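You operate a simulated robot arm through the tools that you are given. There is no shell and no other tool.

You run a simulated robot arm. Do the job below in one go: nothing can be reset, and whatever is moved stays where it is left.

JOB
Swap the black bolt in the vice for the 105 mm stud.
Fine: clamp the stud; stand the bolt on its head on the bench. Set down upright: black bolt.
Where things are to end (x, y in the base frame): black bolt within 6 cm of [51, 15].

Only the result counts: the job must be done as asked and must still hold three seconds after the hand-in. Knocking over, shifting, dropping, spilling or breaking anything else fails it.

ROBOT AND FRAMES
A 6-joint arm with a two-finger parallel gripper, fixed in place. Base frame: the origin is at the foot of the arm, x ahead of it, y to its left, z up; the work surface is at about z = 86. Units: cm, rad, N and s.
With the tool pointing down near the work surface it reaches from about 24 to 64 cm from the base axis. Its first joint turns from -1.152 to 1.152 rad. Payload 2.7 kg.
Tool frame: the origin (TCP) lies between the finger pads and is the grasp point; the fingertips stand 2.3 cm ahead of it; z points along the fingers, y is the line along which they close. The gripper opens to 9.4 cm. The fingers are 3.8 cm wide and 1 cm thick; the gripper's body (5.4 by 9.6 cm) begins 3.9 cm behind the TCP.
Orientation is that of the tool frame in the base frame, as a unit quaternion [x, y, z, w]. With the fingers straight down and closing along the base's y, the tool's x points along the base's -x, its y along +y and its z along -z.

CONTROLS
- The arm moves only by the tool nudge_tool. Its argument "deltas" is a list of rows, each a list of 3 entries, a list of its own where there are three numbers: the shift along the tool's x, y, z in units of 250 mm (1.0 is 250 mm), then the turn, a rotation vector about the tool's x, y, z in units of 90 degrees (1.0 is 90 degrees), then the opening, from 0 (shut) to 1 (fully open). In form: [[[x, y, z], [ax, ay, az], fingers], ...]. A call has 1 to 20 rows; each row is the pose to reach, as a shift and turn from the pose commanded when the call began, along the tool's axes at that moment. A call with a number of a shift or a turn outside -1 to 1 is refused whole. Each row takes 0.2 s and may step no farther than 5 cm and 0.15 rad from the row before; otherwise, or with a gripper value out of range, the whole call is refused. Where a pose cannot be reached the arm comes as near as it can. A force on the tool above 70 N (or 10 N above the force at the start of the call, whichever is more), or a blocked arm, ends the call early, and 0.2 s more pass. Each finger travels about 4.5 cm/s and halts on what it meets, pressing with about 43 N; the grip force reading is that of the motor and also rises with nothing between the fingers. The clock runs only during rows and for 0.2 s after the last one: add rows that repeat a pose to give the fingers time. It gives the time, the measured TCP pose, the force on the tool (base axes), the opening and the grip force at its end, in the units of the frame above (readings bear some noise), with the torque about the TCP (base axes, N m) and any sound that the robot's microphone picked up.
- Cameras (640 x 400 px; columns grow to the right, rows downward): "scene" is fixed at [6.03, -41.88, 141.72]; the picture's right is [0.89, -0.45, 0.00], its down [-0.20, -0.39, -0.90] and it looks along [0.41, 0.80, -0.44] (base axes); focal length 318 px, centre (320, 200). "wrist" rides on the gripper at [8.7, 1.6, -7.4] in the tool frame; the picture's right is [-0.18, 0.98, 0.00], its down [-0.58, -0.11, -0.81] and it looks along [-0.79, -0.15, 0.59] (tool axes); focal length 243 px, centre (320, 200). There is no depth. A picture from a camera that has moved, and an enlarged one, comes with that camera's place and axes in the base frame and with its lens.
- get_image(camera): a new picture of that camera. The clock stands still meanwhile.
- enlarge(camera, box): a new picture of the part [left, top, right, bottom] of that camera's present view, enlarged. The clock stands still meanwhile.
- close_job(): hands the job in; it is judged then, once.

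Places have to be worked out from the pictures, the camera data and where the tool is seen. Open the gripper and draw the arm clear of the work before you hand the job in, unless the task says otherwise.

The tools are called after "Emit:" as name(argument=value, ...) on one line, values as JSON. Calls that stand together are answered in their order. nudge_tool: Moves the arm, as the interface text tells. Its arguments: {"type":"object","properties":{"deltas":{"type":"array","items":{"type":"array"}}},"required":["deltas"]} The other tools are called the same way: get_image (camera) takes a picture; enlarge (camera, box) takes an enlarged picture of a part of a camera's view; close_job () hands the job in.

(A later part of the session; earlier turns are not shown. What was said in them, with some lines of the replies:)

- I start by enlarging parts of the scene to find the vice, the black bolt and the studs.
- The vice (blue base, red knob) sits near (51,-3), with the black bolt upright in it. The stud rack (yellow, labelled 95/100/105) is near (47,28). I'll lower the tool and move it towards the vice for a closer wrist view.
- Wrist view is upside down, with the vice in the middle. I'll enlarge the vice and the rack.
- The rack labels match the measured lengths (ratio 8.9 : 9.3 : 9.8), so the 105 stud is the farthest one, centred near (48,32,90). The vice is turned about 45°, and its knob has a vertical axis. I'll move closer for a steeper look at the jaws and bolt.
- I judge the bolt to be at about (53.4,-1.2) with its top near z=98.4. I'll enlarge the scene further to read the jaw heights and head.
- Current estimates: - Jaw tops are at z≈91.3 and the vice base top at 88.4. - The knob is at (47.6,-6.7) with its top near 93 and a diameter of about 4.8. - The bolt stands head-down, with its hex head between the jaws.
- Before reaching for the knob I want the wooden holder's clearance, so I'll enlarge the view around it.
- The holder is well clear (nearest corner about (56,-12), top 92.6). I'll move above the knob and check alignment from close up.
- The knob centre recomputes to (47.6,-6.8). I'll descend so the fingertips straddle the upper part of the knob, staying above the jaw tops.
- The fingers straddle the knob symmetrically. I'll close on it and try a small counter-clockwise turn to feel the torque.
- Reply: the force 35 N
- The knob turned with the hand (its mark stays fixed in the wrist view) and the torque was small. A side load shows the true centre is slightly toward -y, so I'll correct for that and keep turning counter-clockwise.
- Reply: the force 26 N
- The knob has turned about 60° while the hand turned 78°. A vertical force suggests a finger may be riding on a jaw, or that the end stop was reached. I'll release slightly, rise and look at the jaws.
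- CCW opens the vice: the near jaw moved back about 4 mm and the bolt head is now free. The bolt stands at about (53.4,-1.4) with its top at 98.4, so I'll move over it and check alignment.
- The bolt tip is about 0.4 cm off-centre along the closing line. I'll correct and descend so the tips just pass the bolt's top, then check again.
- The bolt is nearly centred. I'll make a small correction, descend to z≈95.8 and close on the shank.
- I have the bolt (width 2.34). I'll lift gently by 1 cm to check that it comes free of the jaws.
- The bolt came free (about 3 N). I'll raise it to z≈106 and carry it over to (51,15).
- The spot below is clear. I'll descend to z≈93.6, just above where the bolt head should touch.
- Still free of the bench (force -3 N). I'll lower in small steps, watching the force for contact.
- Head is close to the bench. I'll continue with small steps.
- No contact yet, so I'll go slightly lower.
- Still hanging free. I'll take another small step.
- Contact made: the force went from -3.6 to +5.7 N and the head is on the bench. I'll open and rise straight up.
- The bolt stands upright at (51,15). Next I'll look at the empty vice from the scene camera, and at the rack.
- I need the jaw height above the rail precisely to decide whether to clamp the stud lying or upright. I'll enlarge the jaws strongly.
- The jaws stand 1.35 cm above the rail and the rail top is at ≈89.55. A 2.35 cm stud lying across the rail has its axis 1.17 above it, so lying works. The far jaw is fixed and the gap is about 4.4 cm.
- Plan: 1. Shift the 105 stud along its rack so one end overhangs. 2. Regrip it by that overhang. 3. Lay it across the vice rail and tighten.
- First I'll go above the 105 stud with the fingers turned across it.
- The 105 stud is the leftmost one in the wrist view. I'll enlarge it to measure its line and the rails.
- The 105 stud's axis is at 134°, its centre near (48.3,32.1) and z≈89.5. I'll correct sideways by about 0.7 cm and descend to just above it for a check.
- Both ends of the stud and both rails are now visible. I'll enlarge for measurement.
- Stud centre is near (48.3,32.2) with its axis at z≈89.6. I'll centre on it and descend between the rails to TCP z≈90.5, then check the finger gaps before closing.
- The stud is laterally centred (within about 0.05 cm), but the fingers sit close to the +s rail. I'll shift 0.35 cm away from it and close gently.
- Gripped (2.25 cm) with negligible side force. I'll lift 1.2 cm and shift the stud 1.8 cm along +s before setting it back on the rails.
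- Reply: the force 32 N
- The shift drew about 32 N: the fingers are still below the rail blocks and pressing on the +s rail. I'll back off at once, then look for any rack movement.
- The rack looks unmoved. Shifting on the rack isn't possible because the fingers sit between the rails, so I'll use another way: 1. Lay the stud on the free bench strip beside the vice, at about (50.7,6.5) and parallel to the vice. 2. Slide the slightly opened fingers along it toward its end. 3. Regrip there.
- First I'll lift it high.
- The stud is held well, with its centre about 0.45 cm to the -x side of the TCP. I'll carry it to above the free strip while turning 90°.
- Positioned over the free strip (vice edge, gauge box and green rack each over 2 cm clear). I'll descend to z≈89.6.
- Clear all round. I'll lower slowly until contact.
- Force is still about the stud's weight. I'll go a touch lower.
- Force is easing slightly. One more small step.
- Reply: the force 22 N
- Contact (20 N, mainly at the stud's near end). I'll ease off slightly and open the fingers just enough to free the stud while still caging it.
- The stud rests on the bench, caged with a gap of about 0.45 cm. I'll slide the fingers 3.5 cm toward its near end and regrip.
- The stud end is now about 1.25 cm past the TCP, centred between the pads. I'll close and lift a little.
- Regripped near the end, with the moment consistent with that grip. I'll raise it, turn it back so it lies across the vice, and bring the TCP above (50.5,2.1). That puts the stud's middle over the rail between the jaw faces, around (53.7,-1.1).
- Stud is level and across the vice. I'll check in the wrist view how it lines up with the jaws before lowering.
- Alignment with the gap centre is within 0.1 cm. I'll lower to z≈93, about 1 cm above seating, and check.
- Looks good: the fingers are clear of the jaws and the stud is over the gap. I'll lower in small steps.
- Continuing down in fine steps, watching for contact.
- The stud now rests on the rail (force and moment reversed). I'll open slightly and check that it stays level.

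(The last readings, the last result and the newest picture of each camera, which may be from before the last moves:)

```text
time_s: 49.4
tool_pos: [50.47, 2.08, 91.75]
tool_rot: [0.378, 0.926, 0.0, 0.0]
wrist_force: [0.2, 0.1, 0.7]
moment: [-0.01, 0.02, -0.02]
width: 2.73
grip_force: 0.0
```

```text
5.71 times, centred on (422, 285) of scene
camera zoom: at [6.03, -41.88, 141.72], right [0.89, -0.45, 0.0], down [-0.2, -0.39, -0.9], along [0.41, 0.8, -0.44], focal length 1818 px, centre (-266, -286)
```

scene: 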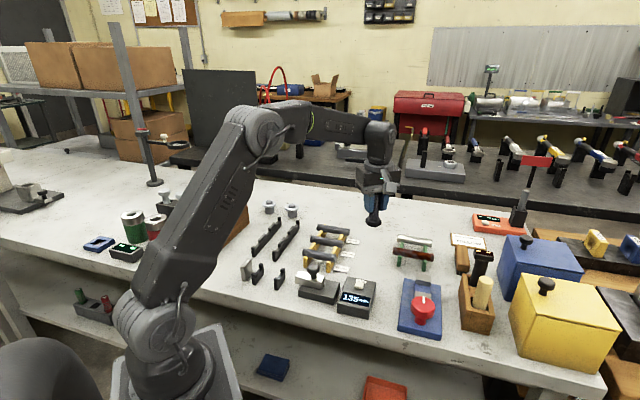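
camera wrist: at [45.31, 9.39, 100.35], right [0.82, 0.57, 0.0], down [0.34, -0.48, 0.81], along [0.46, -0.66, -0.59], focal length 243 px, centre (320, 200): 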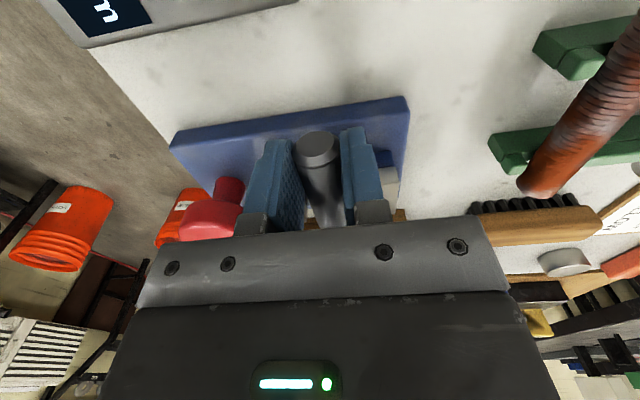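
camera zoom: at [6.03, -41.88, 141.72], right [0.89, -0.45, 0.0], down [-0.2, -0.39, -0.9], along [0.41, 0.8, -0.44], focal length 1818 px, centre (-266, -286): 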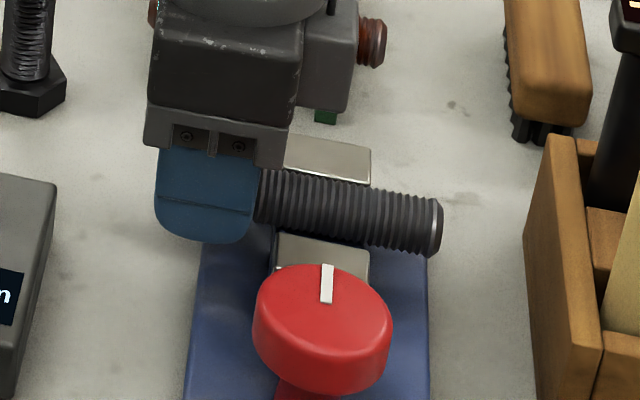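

The stud stays level on the rail. I'll open a little more and rise straight up.

Emit:
nudge_tool(deltas=[[[0, 0, 0], [0, 0, 0], 0.38], [[0, 0, 0], [0, 0, 0], 0.38], [[0, 0, -0.06], [0, 0, 0], 0.38], [[0, 0, -0.16], [0, 0, 0], 0.38], [[0, 0, -0.34], [0, 0, 0], 0.38], [[0, 0, -0.44], [0, 0, 0], 0.38], [[0, 0, -0.44], [0, 0, 0], 0.38]])

Emit:
get_image(camera="wrist")

Emit:
enlarge(camera="scene", box=[395, 250, 450, 320])

```text
time_s: 51.0
tool_pos: [50.3, 2.06, 102.94]
tool_rot: [0.377, 0.926, 0.0, 0.0]
wrist_force: [-0.7, -0.1, 0.5]
moment: [0.0, -0.01, 0.01]
width: 3.56
grip_force: 0.1
```

```text
taken
camera wrist: at [45.29, 9.28, 110.33], right [0.82, 0.57, 0.0], down [0.34, -0.48, 0.81], along [0.46, -0.66, -0.59], focal length 243 px, centre (320, 200)
```

wrist: 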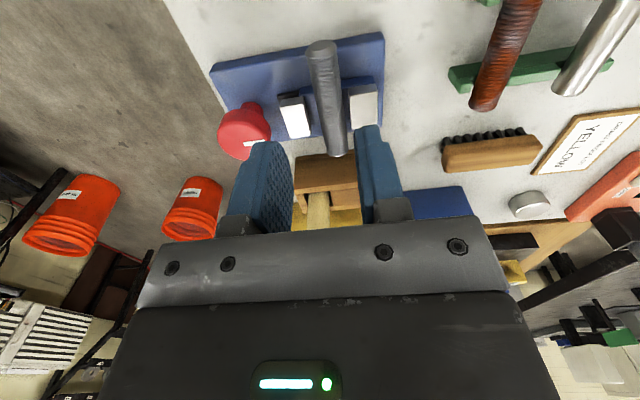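

```text
5.71 times, centred on (422, 285) of scene
camera zoom: at [6.03, -41.88, 141.72], right [0.89, -0.45, 0.0], down [-0.2, -0.39, -0.9], along [0.41, 0.8, -0.44], focal length 1818 px, centre (-266, -286)
```

zoom: 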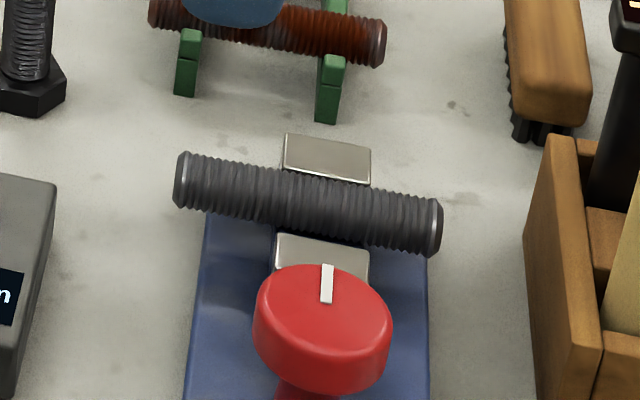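

The stud lies across the rail between the jaws. Next I'll tighten with the knob, which I place at about (47.9,-7.15) from the earlier grips. I'll move above it while turning the wrist back CCW to leave room for a long clockwise stroke.

Emit:
nudge_tool(deltas=[[[-0.02, -0.037, 0], [0, 0, -0.086], 0.5], [[-0.04, -0.074, 0], [0, 0, -0.173], 0.6], [[-0.062, -0.11, 0], [0, 0, -0.259], 0.75], [[-0.083, -0.149, 0], [0, 0, -0.346], 0.75], [[-0.104, -0.186, 0], [0, 0, -0.432], 0.75], [[-0.125, -0.223, 0], [0, 0, -0.519], 0.75], [[-0.146, -0.26, 0], [0, 0, -0.605], 0.75], [[-0.167, -0.298, 0], [0, 0, -0.692], 0.75], [[-0.187, -0.335, 0], [0, 0, -0.778], 0.75], [[-0.187, -0.335, 0], [0, 0, -0.778], 0.75]])

Emit:
nudge_tool(deltas=[[[0, 0, 0], [0, 0, -0.086], 0.75], [[0, 0, 0], [0, 0, -0.173], 0.75], [[0, 0, 0], [0, 0, -0.259], 0.75], [[0, 0, 0], [0, 0, -0.346], 0.75], [[0, 0, 0], [0, 0, -0.432], 0.75], [[0, 0, 0], [0, 0, -0.519], 0.75], [[0, 0, 0], [0, 0, -0.605], 0.75], [[0, 0, 0], [0, 0, -0.692], 0.75], [[0, 0, 0], [0, 0, -0.778], 0.75], [[0, 0, 0], [0, 0, -0.778], 0.75]])

Emit:
get_image(camera="wrist")

Emit:
enlarge(camera="wrist", box=[240, 0, 400, 140])

```text
time_s: 53.2
tool_pos: [48.08, -7.08, 102.9]
tool_rot: [-0.223, 0.975, -0.001, 0.0]
wrist_force: [0.7, 0.0, 0.3]
moment: [-0.04, -0.02, 0.02]
width: 7.08
grip_force: 0.0
```

```text
time_s: 55.4
tool_pos: [48.09, -7.12, 102.93]
tool_rot: [0.742, -0.67, 0.0, 0.0]
wrist_force: [0.8, 0.0, 0.9]
moment: [0.02, -0.01, 0.02]
width: 7.04
grip_force: 0.1
```

```text
taken
camera wrist: at [47.36, -15.86, 110.32], right [-1.0, 0.08, 0.0], down [0.05, 0.59, 0.81], along [0.07, 0.8, -0.59], focal length 243 px, centre (320, 200)
```

wrist: 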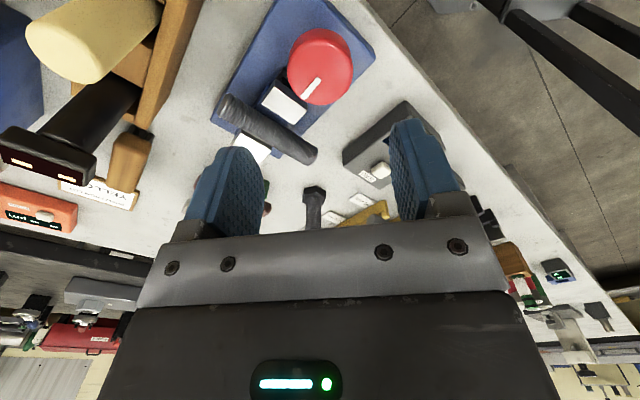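

```text
2.86 times, centred on (320, 70) of wrist
camera zoom: at [47.36, -15.86, 110.32], right [-1.0, 0.08, 0.0], down [0.05, 0.59, 0.81], along [0.07, 0.8, -0.59], focal length 693 px, centre (320, 571)
```

zoom: 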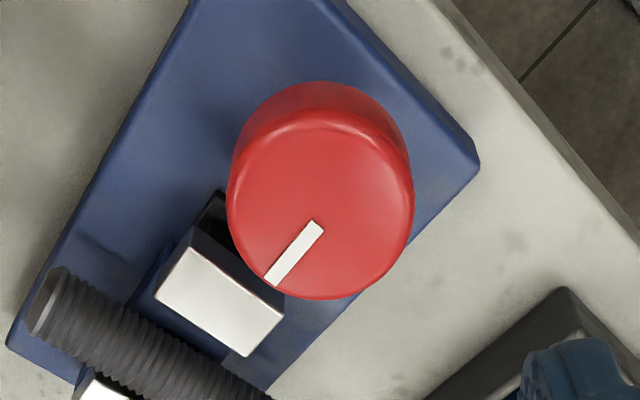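

The knob centre recomputes to (48.0,-7.3). I'll descend onto it, grip, and turn clockwise about 40° first to test.

Emit:
nudge_tool(deltas=[[[0.007, 0.004, 0.15], [0, 0, 0], 0.75], [[0.007, 0.004, 0.3], [0, 0, 0], 0.75], [[0.007, 0.004, 0.373], [0, 0, 0], 0.75], [[0.007, 0.004, 0.373], [0, 0, 0], 0.75], [[0.007, 0.004, 0.373], [0, 0, 0], 0.3], [[0.007, 0.004, 0.373], [0, 0, 0], 0.3], [[0.007, 0.004, 0.373], [0, 0, 0], 0.3], [[0.007, 0.004, 0.373], [0, 0, 0], 0.3], [[0.007, 0.004, 0.373], [0, 0, 0], 0.3]])

Emit:
nudge_tool(deltas=[[[0, 0, 0], [0, 0, 0.09], 0.3], [[0, 0, 0], [0, 0, 0.18], 0.3], [[0, 0, 0], [0, 0, 0.27], 0.3], [[0, 0, 0], [0, 0, 0.36], 0.3], [[0, 0, 0], [0, 0, 0.45], 0.3], [[0, 0, 0], [0, 0, 0.45], 0.3]])

Emit:
get_image(camera="wrist")

Emit:
enlarge(camera="scene", box=[390, 240, 460, 330])

```text
time_s: 57.4
tool_pos: [48.08, -7.15, 93.43]
tool_rot: [0.741, -0.672, -0.001, 0.0]
wrist_force: [-3.5, 0.3, -3.7]
moment: [-0.13, 0.05, 0.0]
width: 4.75
grip_force: 45.2
```

```text
time_s: 58.8
tool_pos: [47.94, -7.17, 93.45]
tool_rot: [-0.463, 0.886, 0.001, 0.001]
wrist_force: [4.5, 18.0, -16.6]
moment: [0.09, 0.19, 0.03]
width: 4.73
grip_force: 44.7
```

```text
taken
camera wrist: at [41.73, -13.37, 100.85], right [-0.7, 0.71, 0.0], down [0.42, 0.41, 0.81], along [0.58, 0.57, -0.59], focal length 243 px, centre (320, 200)
```

wrist: 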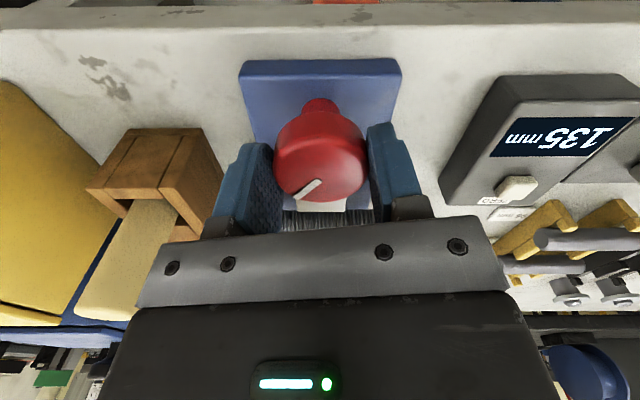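

```text
4.44 times, centred on (425, 285) of scene
camera zoom: at [6.07, -41.84, 141.73], right [0.89, -0.45, 0.0], down [-0.2, -0.39, -0.9], along [0.41, 0.8, -0.44], focal length 1414 px, centre (-147, -178)
```

zoom: 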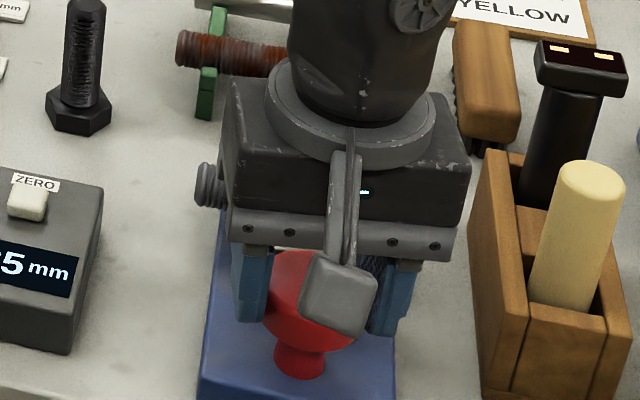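

The knob follows freely with little torque. I'll continue clockwise by another 81°.

Emit:
nudge_tool(deltas=[[[0, 0, 0], [0, 0, 0.09], 0.3], [[0, 0, 0], [0, 0, 0.18], 0.3], [[0, 0, 0], [0, 0, 0.27], 0.3], [[0, 0, 0], [0, 0, 0.36], 0.3], [[0, 0, 0], [0, 0, 0.45], 0.3], [[0, 0, 0], [0, 0, 0.54], 0.3], [[0, 0, 0], [0, 0, 0.63], 0.3], [[0, 0, 0], [0, 0, 0.72], 0.3], [[0, 0, 0], [0, 0, 0.81], 0.3], [[0, 0, 0], [0, 0, 0.9], 0.3], [[0, 0, 0], [0, 0, 0.9], 0.3]])

Emit:
get_image(camera="wrist")

Emit:
enlarge(camera="scene", box=[390, 240, 460, 330])

```text
time_s: 61.2
tool_pos: [47.85, -6.99, 93.47]
tool_rot: [0.224, 0.974, 0.002, -0.001]
wrist_force: [3.8, 28.8, -24.1]
moment: [0.38, -0.49, 0.03]
width: 4.74
grip_force: 45.2
```

```text
taken
camera wrist: at [40.89, -1.81, 100.91], right [0.6, 0.8, 0.0], down [0.48, -0.36, 0.8], along [0.65, -0.48, -0.59], focal length 243 px, centre (320, 200)
```

wrist: 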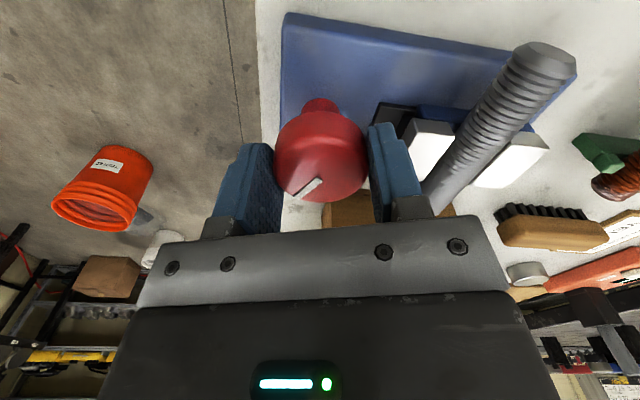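

```text
4.44 times, centred on (425, 285) of scene
camera zoom: at [6.08, -41.81, 141.74], right [0.89, -0.45, 0.0], down [-0.2, -0.39, -0.9], along [0.41, 0.8, -0.44], focal length 1414 px, centre (-147, -178)
```

zoom: 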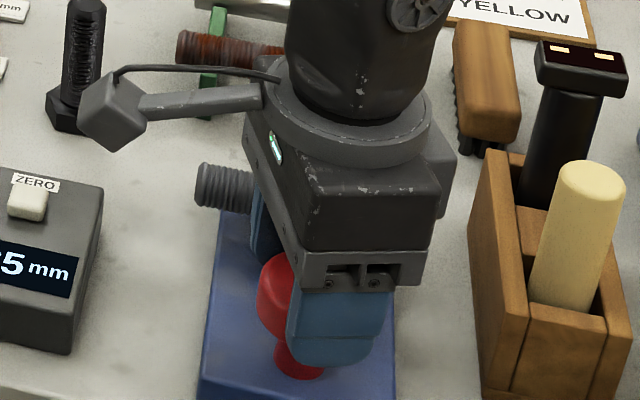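

121° turned in total. I'll enlarge to see how close the jaw is to the stud.

Emit:
enlarge(camera="wrist", box=[360, 30, 600, 220])

```text
2.11 times, centred on (480, 125) of wrist
camera zoom: at [40.89, -1.81, 100.91], right [0.6, 0.8, 0.0], down [0.48, -0.36, 0.8], along [0.65, -0.48, -0.59], focal length 511 px, centre (-17, 358)
```

zoom: 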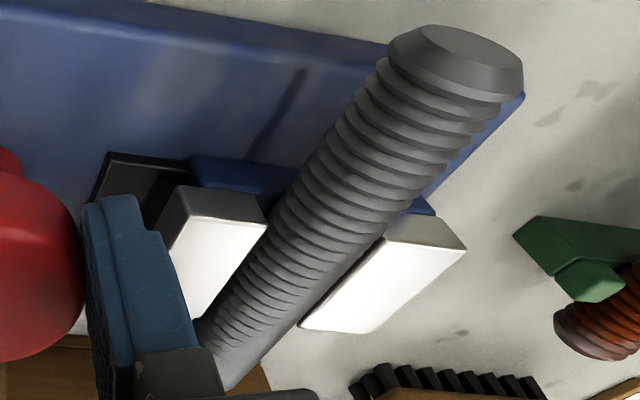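

The moving jaw is almost on the stud. I'll relieve the side load and keep turning clockwise in small steps, watching the torque.

Emit:
nudge_tool(deltas=[[[0.004, 0.009, 0.003], [0, 0, 0], 0.3], [[0.004, 0.009, 0.003], [0, 0, 0.08], 0.3], [[0.004, 0.009, 0.003], [0, 0, 0.16], 0.3], [[0.004, 0.009, 0.003], [0, 0, 0.24], 0.3], [[0.004, 0.009, 0.003], [0, 0, 0.24], 0.3]])

Emit:
get_image(camera="wrist")

Emit:
enlarge(camera="wrist", box=[360, 30, 600, 220])

```text
time_s: 62.4
tool_pos: [47.94, -6.93, 93.42]
tool_rot: [0.403, 0.915, 0.002, 0.001]
wrist_force: [-3.4, 23.3, 7.1]
moment: [1.06, 0.86, -0.01]
width: 4.73
grip_force: 45.1
```

```text
taken
camera wrist: at [43.32, 0.5, 100.9], right [0.85, 0.53, 0.0], down [0.31, -0.5, 0.81], along [0.43, -0.68, -0.59], focal length 243 px, centre (320, 200)
```

wrist: 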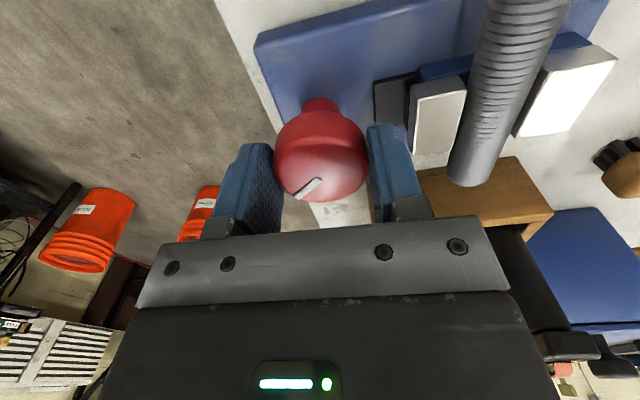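

```text
2.11 times, centred on (480, 125) of wrist
camera zoom: at [43.32, 0.5, 100.9], right [0.85, 0.53, 0.0], down [0.31, -0.5, 0.81], along [0.43, -0.68, -0.59], focal length 511 px, centre (-17, 358)
```

zoom: 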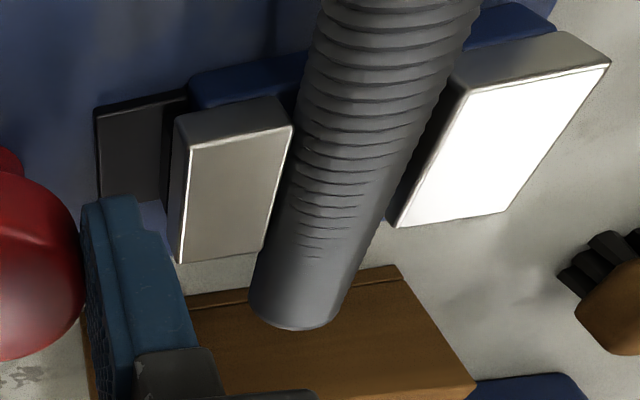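

143° turned; the jaw is about to touch and the torque is still near zero. I'll open, rise 1 cm, turn the wrist back CCW 140°, and regrip for a second stroke.

Emit:
nudge_tool(deltas=[[[0, 0, 0], [0, 0, 0], 0.7], [[0, 0, 0], [0, 0, 0], 0.7], [[0, 0, 0], [0, 0, 0], 0.7], [[0, 0, -0.05], [0, 0, 0], 0.7], [[0, 0, -0.05], [0, 0, -0.086], 0.7], [[0, 0, -0.05], [0, 0, -0.173], 0.7], [[0, 0, -0.05], [0, 0, -0.259], 0.7], [[0, 0, -0.05], [0, 0, -0.346], 0.7], [[0, 0, -0.05], [0, 0, -0.432], 0.7], [[0, 0, -0.05], [0, 0, -0.519], 0.7], [[0, 0, -0.05], [0, 0, -0.605], 0.7], [[0, 0, -0.05], [0, 0, -0.692], 0.7], [[0, 0, -0.05], [0, 0, -0.778], 0.7]])

Emit:
nudge_tool(deltas=[[[0, 0, 0], [0, 0, -0.086], 0.7], [[0, 0, 0], [0, 0, -0.173], 0.7], [[0, 0, 0], [0, 0, -0.259], 0.7], [[0, 0, 0], [0, 0, -0.346], 0.7], [[0, 0, 0], [0, 0, -0.432], 0.7], [[0, 0, 0], [0, 0, -0.519], 0.7], [[0, 0, 0], [0, 0, -0.605], 0.7], [[0, 0, 0], [0, 0, -0.692], 0.7], [[0, 0, 0], [0, 0, -0.778], 0.7], [[0, 0, 0], [0, 0, -0.778], 0.7]])

Emit:
get_image(camera="wrist")

Emit:
enlarge(camera="scene", box=[390, 240, 460, 330])

```text
time_s: 65.2
tool_pos: [47.93, -7.15, 94.71]
tool_rot: [-0.198, 0.98, -0.001, -0.001]
wrist_force: [-0.4, -0.8, 0.8]
moment: [0.01, -0.01, 0.0]
width: 6.56
grip_force: 0.1
```

```text
time_s: 67.4
tool_pos: [48.0, -7.05, 94.66]
tool_rot: [0.724, -0.69, 0.0, -0.001]
wrist_force: [-0.6, 0.0, 0.4]
moment: [0.02, -0.02, -0.01]
width: 6.61
grip_force: 0.1
```

```text
taken
camera wrist: at [46.69, -15.83, 102.11], right [-0.99, 0.14, 0.0], down [0.08, 0.59, 0.81], along [0.11, 0.8, -0.59], focal length 243 px, centre (320, 200)
```

wrist: 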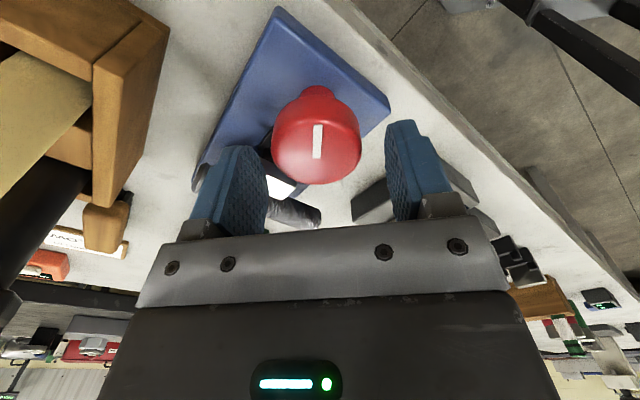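

```text
4.44 times, centred on (425, 285) of scene
camera zoom: at [6.03, -41.88, 141.72], right [0.89, -0.45, 0.0], down [-0.2, -0.39, -0.9], along [0.41, 0.8, -0.44], focal length 1414 px, centre (-147, -178)
```

zoom: 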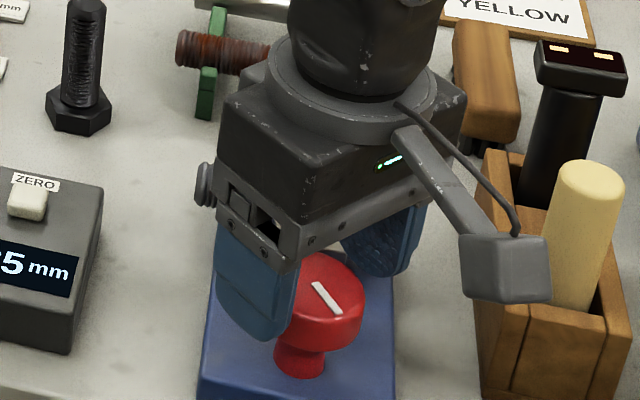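

In position with the knob centred. I'll lower, grip and turn clockwise about 40°, checking the torque.

Emit:
nudge_tool(deltas=[[[0, 0, 0.025], [0, 0, 0], 0.7], [[0, 0, 0.048], [0, 0, 0], 0.7], [[0, 0, 0.048], [0, 0, 0], 0.3], [[0, 0, 0.048], [0, 0, 0], 0.3], [[0, 0, 0.048], [0, 0, 0], 0.3], [[0, 0, 0.048], [0, 0, 0], 0.3], [[0, 0, 0.048], [0, 0, 0], 0.3]])

Emit:
nudge_tool(deltas=[[[0, 0, 0], [0, 0, 0.09], 0.3], [[0, 0, 0], [0, 0, 0.18], 0.3], [[0, 0, 0], [0, 0, 0.27], 0.3], [[0, 0, 0], [0, 0, 0.27], 0.3]])

Emit:
get_image(camera="wrist")

Emit:
enlarge(camera="scene", box=[390, 240, 460, 330])

```text
time_s: 69.0
tool_pos: [48.0, -7.04, 93.51]
tool_rot: [0.723, -0.691, 0.001, 0.0]
wrist_force: [9.9, -1.9, -4.2]
moment: [0.05, -0.57, -0.02]
width: 4.74
grip_force: 44.8
```

```text
time_s: 70.0
tool_pos: [48.11, -7.04, 93.61]
tool_rot: [-0.56, 0.828, -0.001, 0.0]
wrist_force: [18.6, -6.1, -3.7]
moment: [-0.33, 0.07, -0.01]
width: 4.74
grip_force: 45.1
```

```text
taken
camera wrist: at [43.35, -14.5, 100.98], right [-0.84, 0.54, 0.0], down [0.32, 0.5, 0.81], along [0.43, 0.68, -0.59], focal length 243 px, centre (320, 200)
```

wrist: 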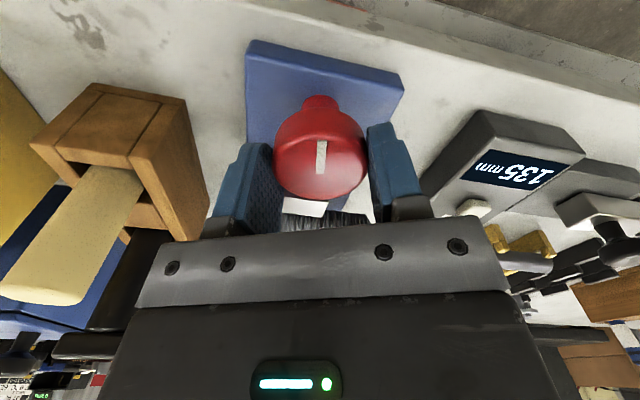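

```text
4.44 times, centred on (425, 285) of scene
camera zoom: at [6.09, -41.9, 141.71], right [0.89, -0.45, 0.0], down [-0.2, -0.39, -0.9], along [0.41, 0.8, -0.44], focal length 1414 px, centre (-147, -178)
```

zoom: 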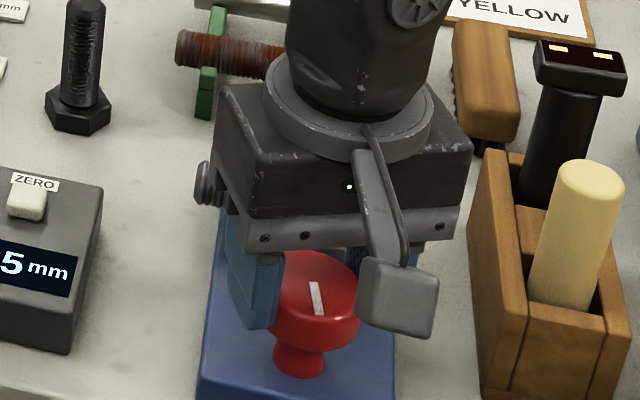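

Still turning freely. I'll continue clockwise by another 49°.

Emit:
nudge_tool(deltas=[[[0, 0, 0], [0, 0, 0.09], 0.3], [[0, 0, 0], [0, 0, 0.18], 0.3], [[0, 0, 0], [0, 0, 0.27], 0.3], [[0, 0, 0], [0, 0, 0.36], 0.3], [[0, 0, 0], [0, 0, 0.45], 0.3], [[0, 0, 0], [0, 0, 0.54], 0.3], [[0, 0, 0], [0, 0, 0.54], 0.3]])

Emit:
get_image(camera="wrist")

Emit:
enlarge(camera="scene", box=[390, 240, 460, 330])

```text
time_s: 71.6
tool_pos: [48.04, -6.94, 93.55]
tool_rot: [-0.171, 0.985, -0.001, 0.004]
wrist_force: [11.9, -7.3, 19.5]
moment: [-0.67, 0.2, -0.04]
width: 4.75
grip_force: 44.7
```

```text
taken
camera wrist: at [39.33, -8.45, 100.94], right [-0.16, 0.99, 0.0], down [0.58, 0.09, 0.81], along [0.8, 0.13, -0.59], focal length 243 px, centre (320, 200)
```

wrist: 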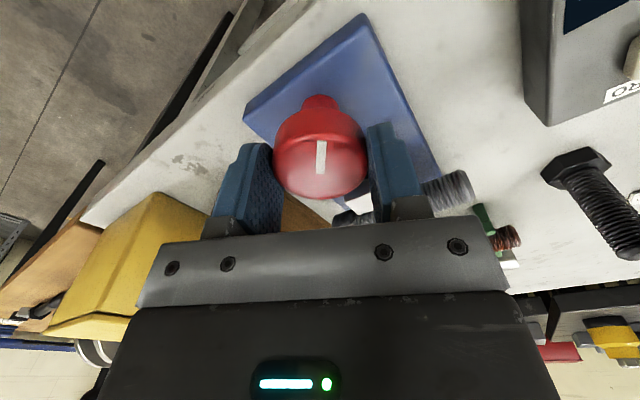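

```text
4.44 times, centred on (425, 285) of scene
camera zoom: at [6.03, -41.9, 141.71], right [0.89, -0.45, 0.0], down [-0.2, -0.39, -0.9], along [0.41, 0.8, -0.44], focal length 1414 px, centre (-147, -178)
```

zoom: 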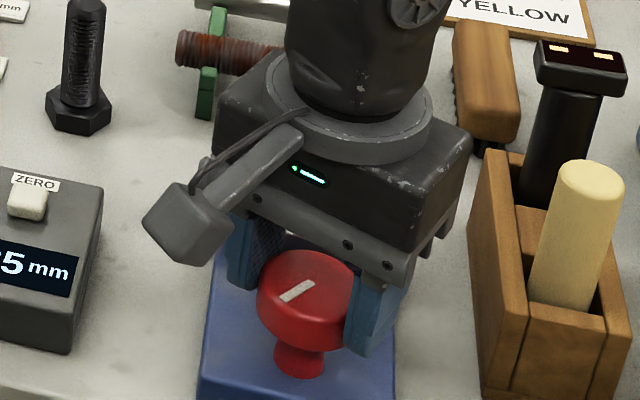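

216° turned so far with no torque rise. I'll continue another 41°.

Emit:
nudge_tool(deltas=[[[0, 0, 0], [0, 0, 0.09], 0.3], [[0, 0, 0], [0, 0, 0.18], 0.3], [[0, 0, 0], [0, 0, 0.27], 0.3], [[0, 0, 0], [0, 0, 0.36], 0.3], [[0, 0, 0], [0, 0, 0.45], 0.3], [[0, 0, 0], [0, 0, 0.45], 0.3]])

Emit:
get_image(camera="wrist")

Emit:
enlarge(camera="wrist", box=[360, 30, 600, 240])

```text
time_s: 73.0
tool_pos: [47.83, -6.98, 93.56]
tool_rot: [0.18, 0.984, 0.0, -0.001]
wrist_force: [-1.2, 3.3, 22.4]
moment: [0.1, 0.5, 1.13]
width: 4.74
grip_force: 45.2
```

```text
taken
camera wrist: at [40.35, -2.4, 100.96], right [0.52, 0.85, 0.0], down [0.51, -0.31, 0.81], along [0.69, -0.42, -0.59], focal length 243 px, centre (320, 200)
```

wrist: 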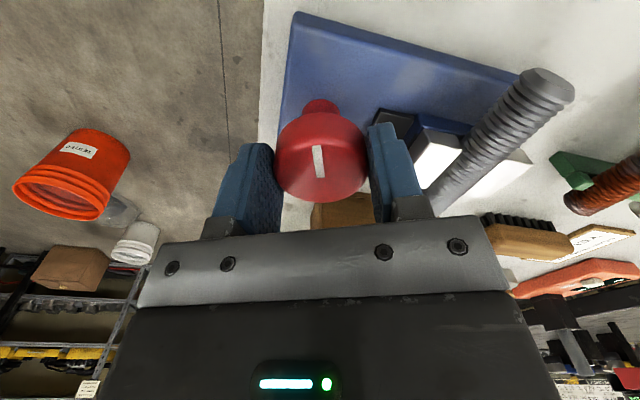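

```text
1.90 times, centred on (480, 135) of wrist
camera zoom: at [40.35, -2.4, 100.96], right [0.52, 0.85, 0.0], down [0.51, -0.31, 0.81], along [0.69, -0.42, -0.59], focal length 462 px, centre (15, 324)
```

zoom: 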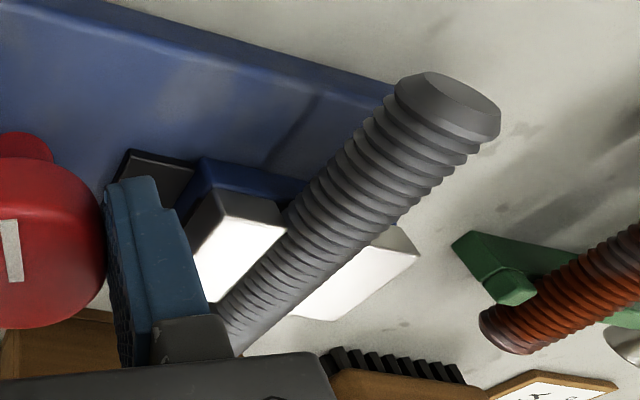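

Torque has risen to 1.13 N m, so the jaws have closed on the stud. I'll tighten a little more to make it firm.

Emit:
nudge_tool(deltas=[[[0, 0, 0], [0, 0, 0.06], 0.2], [[0, 0, 0], [0, 0, 0.12], 0.2], [[0, 0, 0], [0, 0, 0.18], 0.2], [[0, 0, 0], [0, 0, 0.18], 0.2]])

Emit:
get_image(camera="wrist")

Emit:
enlarge(camera="wrist", box=[360, 30, 600, 240])

```text
time_s: 74.0
tool_pos: [47.92, -6.89, 93.39]
tool_rot: [0.317, 0.948, 0.001, 0.0]
wrist_force: [1.4, 9.9, 3.6]
moment: [0.04, -0.2, 1.06]
width: 4.69
grip_force: 45.2
```

```text
taken
camera wrist: at [42.05, -0.48, 100.75], right [0.74, 0.67, 0.0], down [0.4, -0.44, 0.81], along [0.54, -0.6, -0.59], focal length 243 px, centre (320, 200)
```

wrist: 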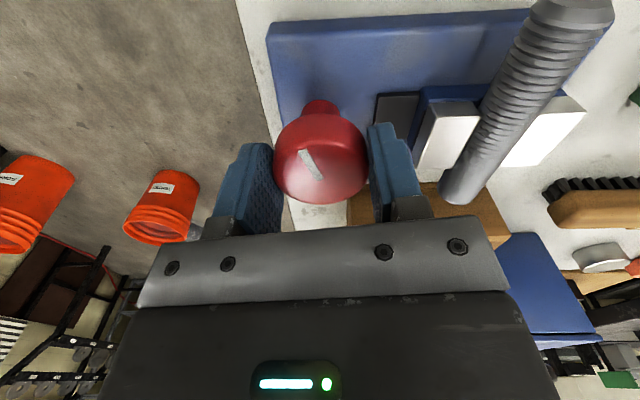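

```text
1.90 times, centred on (480, 135) of wrist
camera zoom: at [42.05, -0.48, 100.75], right [0.74, 0.67, 0.0], down [0.4, -0.44, 0.81], along [0.54, -0.6, -0.59], focal length 462 px, centre (15, 324)
```

zoom: 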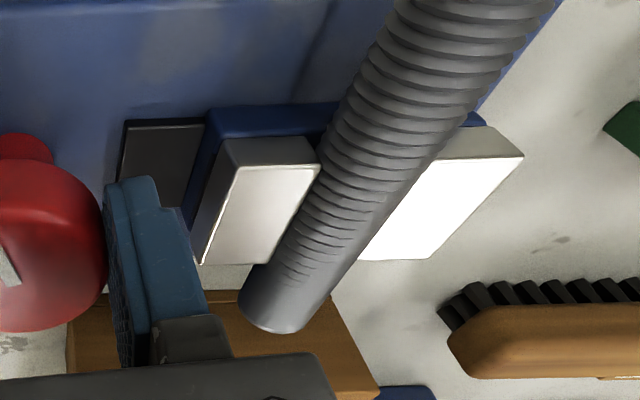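

The fingers now slip on the knob at about 1.1 N m, so it is fully tight. I'll release, rise straight up and inspect.

Emit:
nudge_tool(deltas=[[[0, 0, 0], [0, 0, 0], 0.7], [[0, 0, 0], [0, 0, 0], 0.7], [[0, 0, 0], [0, 0, 0], 0.7], [[0, 0, -0.1], [0, 0, 0], 0.7], [[0, 0, -0.28], [0, 0, 0], 0.7], [[0, 0, -0.46], [0, 0, 0], 0.7], [[0, 0, -0.64], [0, 0, 0], 0.7], [[0, 0, -0.64], [0, 0, 0], 0.7]])

Emit:
get_image(camera="wrist")

Emit:
enlarge(camera="scene", box=[395, 250, 450, 320])

Emit:
enlarge(camera="scene", box=[408, 262, 438, 300])

```text
time_s: 75.8
tool_pos: [48.14, -6.94, 109.28]
tool_rot: [0.317, 0.948, 0.0, 0.0]
wrist_force: [1.1, 0.2, -0.2]
moment: [0.02, 0.01, 0.02]
width: 6.58
grip_force: 0.0
```

```text
taken
camera wrist: at [42.25, -0.54, 116.7], right [0.74, 0.67, 0.0], down [0.4, -0.44, 0.81], along [0.54, -0.6, -0.59], focal length 243 px, centre (320, 200)
```

wrist: 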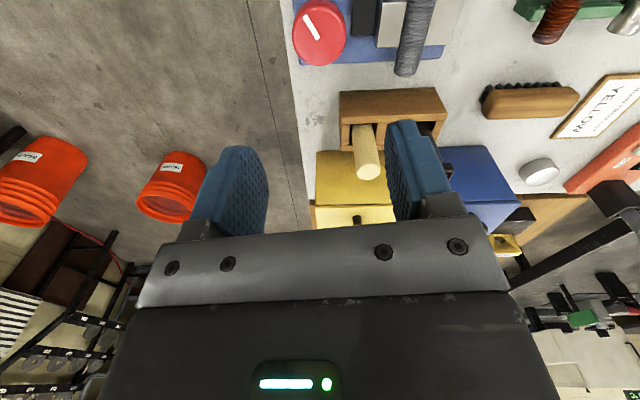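

```text
5.71 times, centred on (422, 285) of scene
camera zoom: at [6.03, -41.88, 141.72], right [0.89, -0.45, 0.0], down [-0.2, -0.39, -0.9], along [0.41, 0.8, -0.44], focal length 1818 px, centre (-266, -286)
```

zoom: 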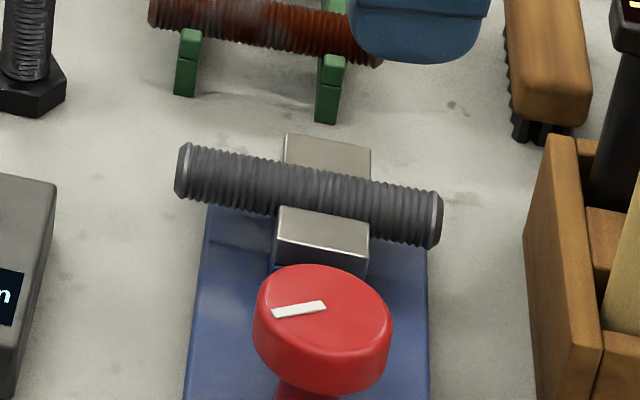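

```text
10.53 times, centred on (423, 281) of scene
camera zoom: at [6.03, -41.88, 141.72], right [0.89, -0.45, 0.0], down [-0.2, -0.39, -0.9], along [0.41, 0.8, -0.44], focal length 3350 px, centre (-764, -653)
```

zoom: 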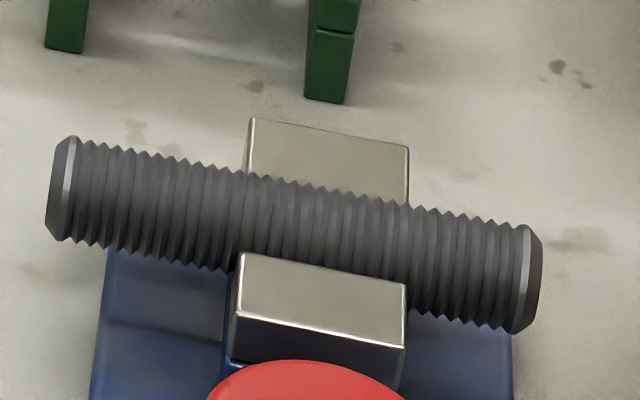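

The stud is level and squeezed between both jaws. I'll draw the arm up and clear, then check the whole scene.

Emit:
nudge_tool(deltas=[[[0, 0, -0.15], [0, 0, 0], 0.8], [[0.1, 0.02, -0.25], [0, 0, 0], 0.9], [[0.25, 0.04, -0.33], [0, 0, 0], 1], [[0.4, 0.07, -0.4], [0, 0, 0], 1], [[0.55, 0.1, -0.43], [0, 0, 0], 1], [[0.7, 0.13, -0.43], [0, 0, 0], 1], [[0.85, 0.15, -0.43], [0, 0, 0], 1], [[0.85, 0.15, -0.43], [0, 0, 0], 1]])

Emit:
get_image(camera="scene")

Emit:
enlarge(camera="scene", box=[280, 200, 500, 340])

```text
time_s: 77.6
tool_pos: [33.42, 8.71, 120.11]
tool_rot: [0.317, 0.948, 0.0, 0.0]
wrist_force: [0.0, 0.7, 0.2]
moment: [0.0, -0.01, -0.05]
width: 9.42
grip_force: 0.0
```

```text
taken
```

scene: 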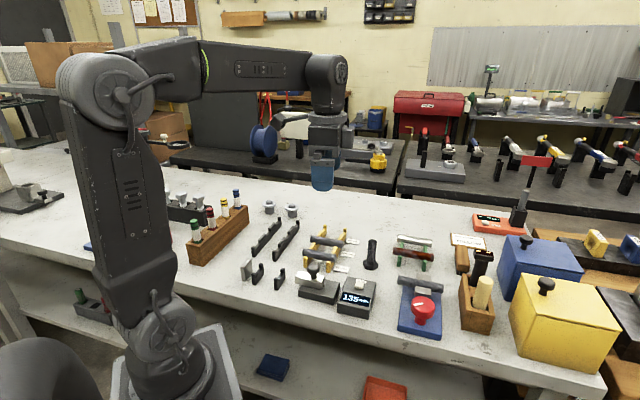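

```text
2.86 times, centred on (390, 270) of scene
camera zoom: at [6.03, -41.88, 141.72], right [0.89, -0.45, 0.0], down [-0.2, -0.39, -0.9], along [0.41, 0.8, -0.44], focal length 909 px, centre (120, 0)
```

zoom: 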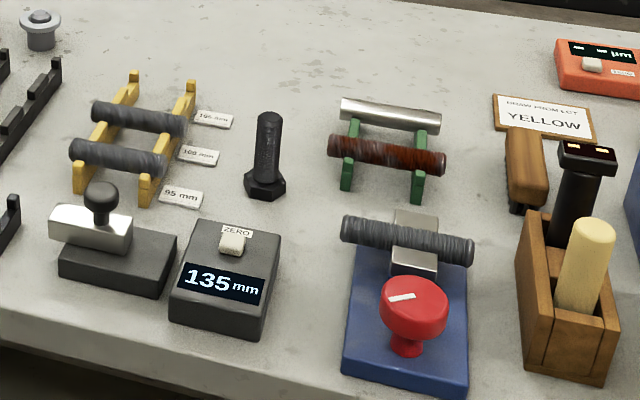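

Everything stands as intended. As a last check I'll repeat my first zoom of the rack, to compare it with the start.

Emit:
enlarge(camera="scene", box=[230, 190, 390, 320])

```text
3.08 times, centred on (310, 255) of scene
camera zoom: at [6.03, -41.88, 141.72], right [0.89, -0.45, 0.0], down [-0.2, -0.39, -0.9], along [0.41, 0.8, -0.44], focal length 979 px, centre (351, 31)
```

zoom: 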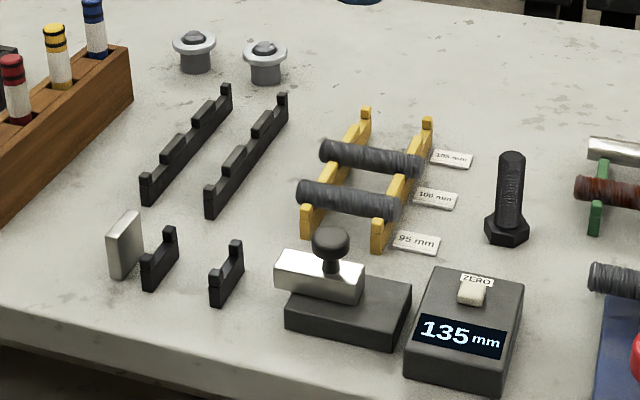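

The rack, the other studs and the labels are exactly where they were at the start. The bolt stands on its head at (51,15), the stud is clamped, and the gripper is open and clear, so I'm handing in.

Emit:
close_job()

```text
The job is handed in.
```

The swap is done and handed in. The 105 mm stud is clamped in the vice, and the black bolt stands on its head on the bench at about (51, 15). I haven't seen how the hand-in was judged.

- **Stud:** It lies level across the vice rail between the jaws, not upright. The job didn't say which way up to clamp it. I turned the knob clockwise until the fingers slipped on it at about 1.1 N m, so it is as tight as the gripper could make it.
- **Bolt:** It was set down on contact and looked upright and steady in the last pictures.
- **Rack contact:** While lifting the stud I pressed against one rail of the yellow rack with about 32 N, then backed off. The rack, the other two studs and the labels match the first picture, so I believe nothing shifted.
- **Gauge display:** The grey gauge went from blank to "135 mm" around my first turn of the knob and stayed there. I don't know why, and I never touched it.

The gripper was open and the arm clear of the work at hand-in.
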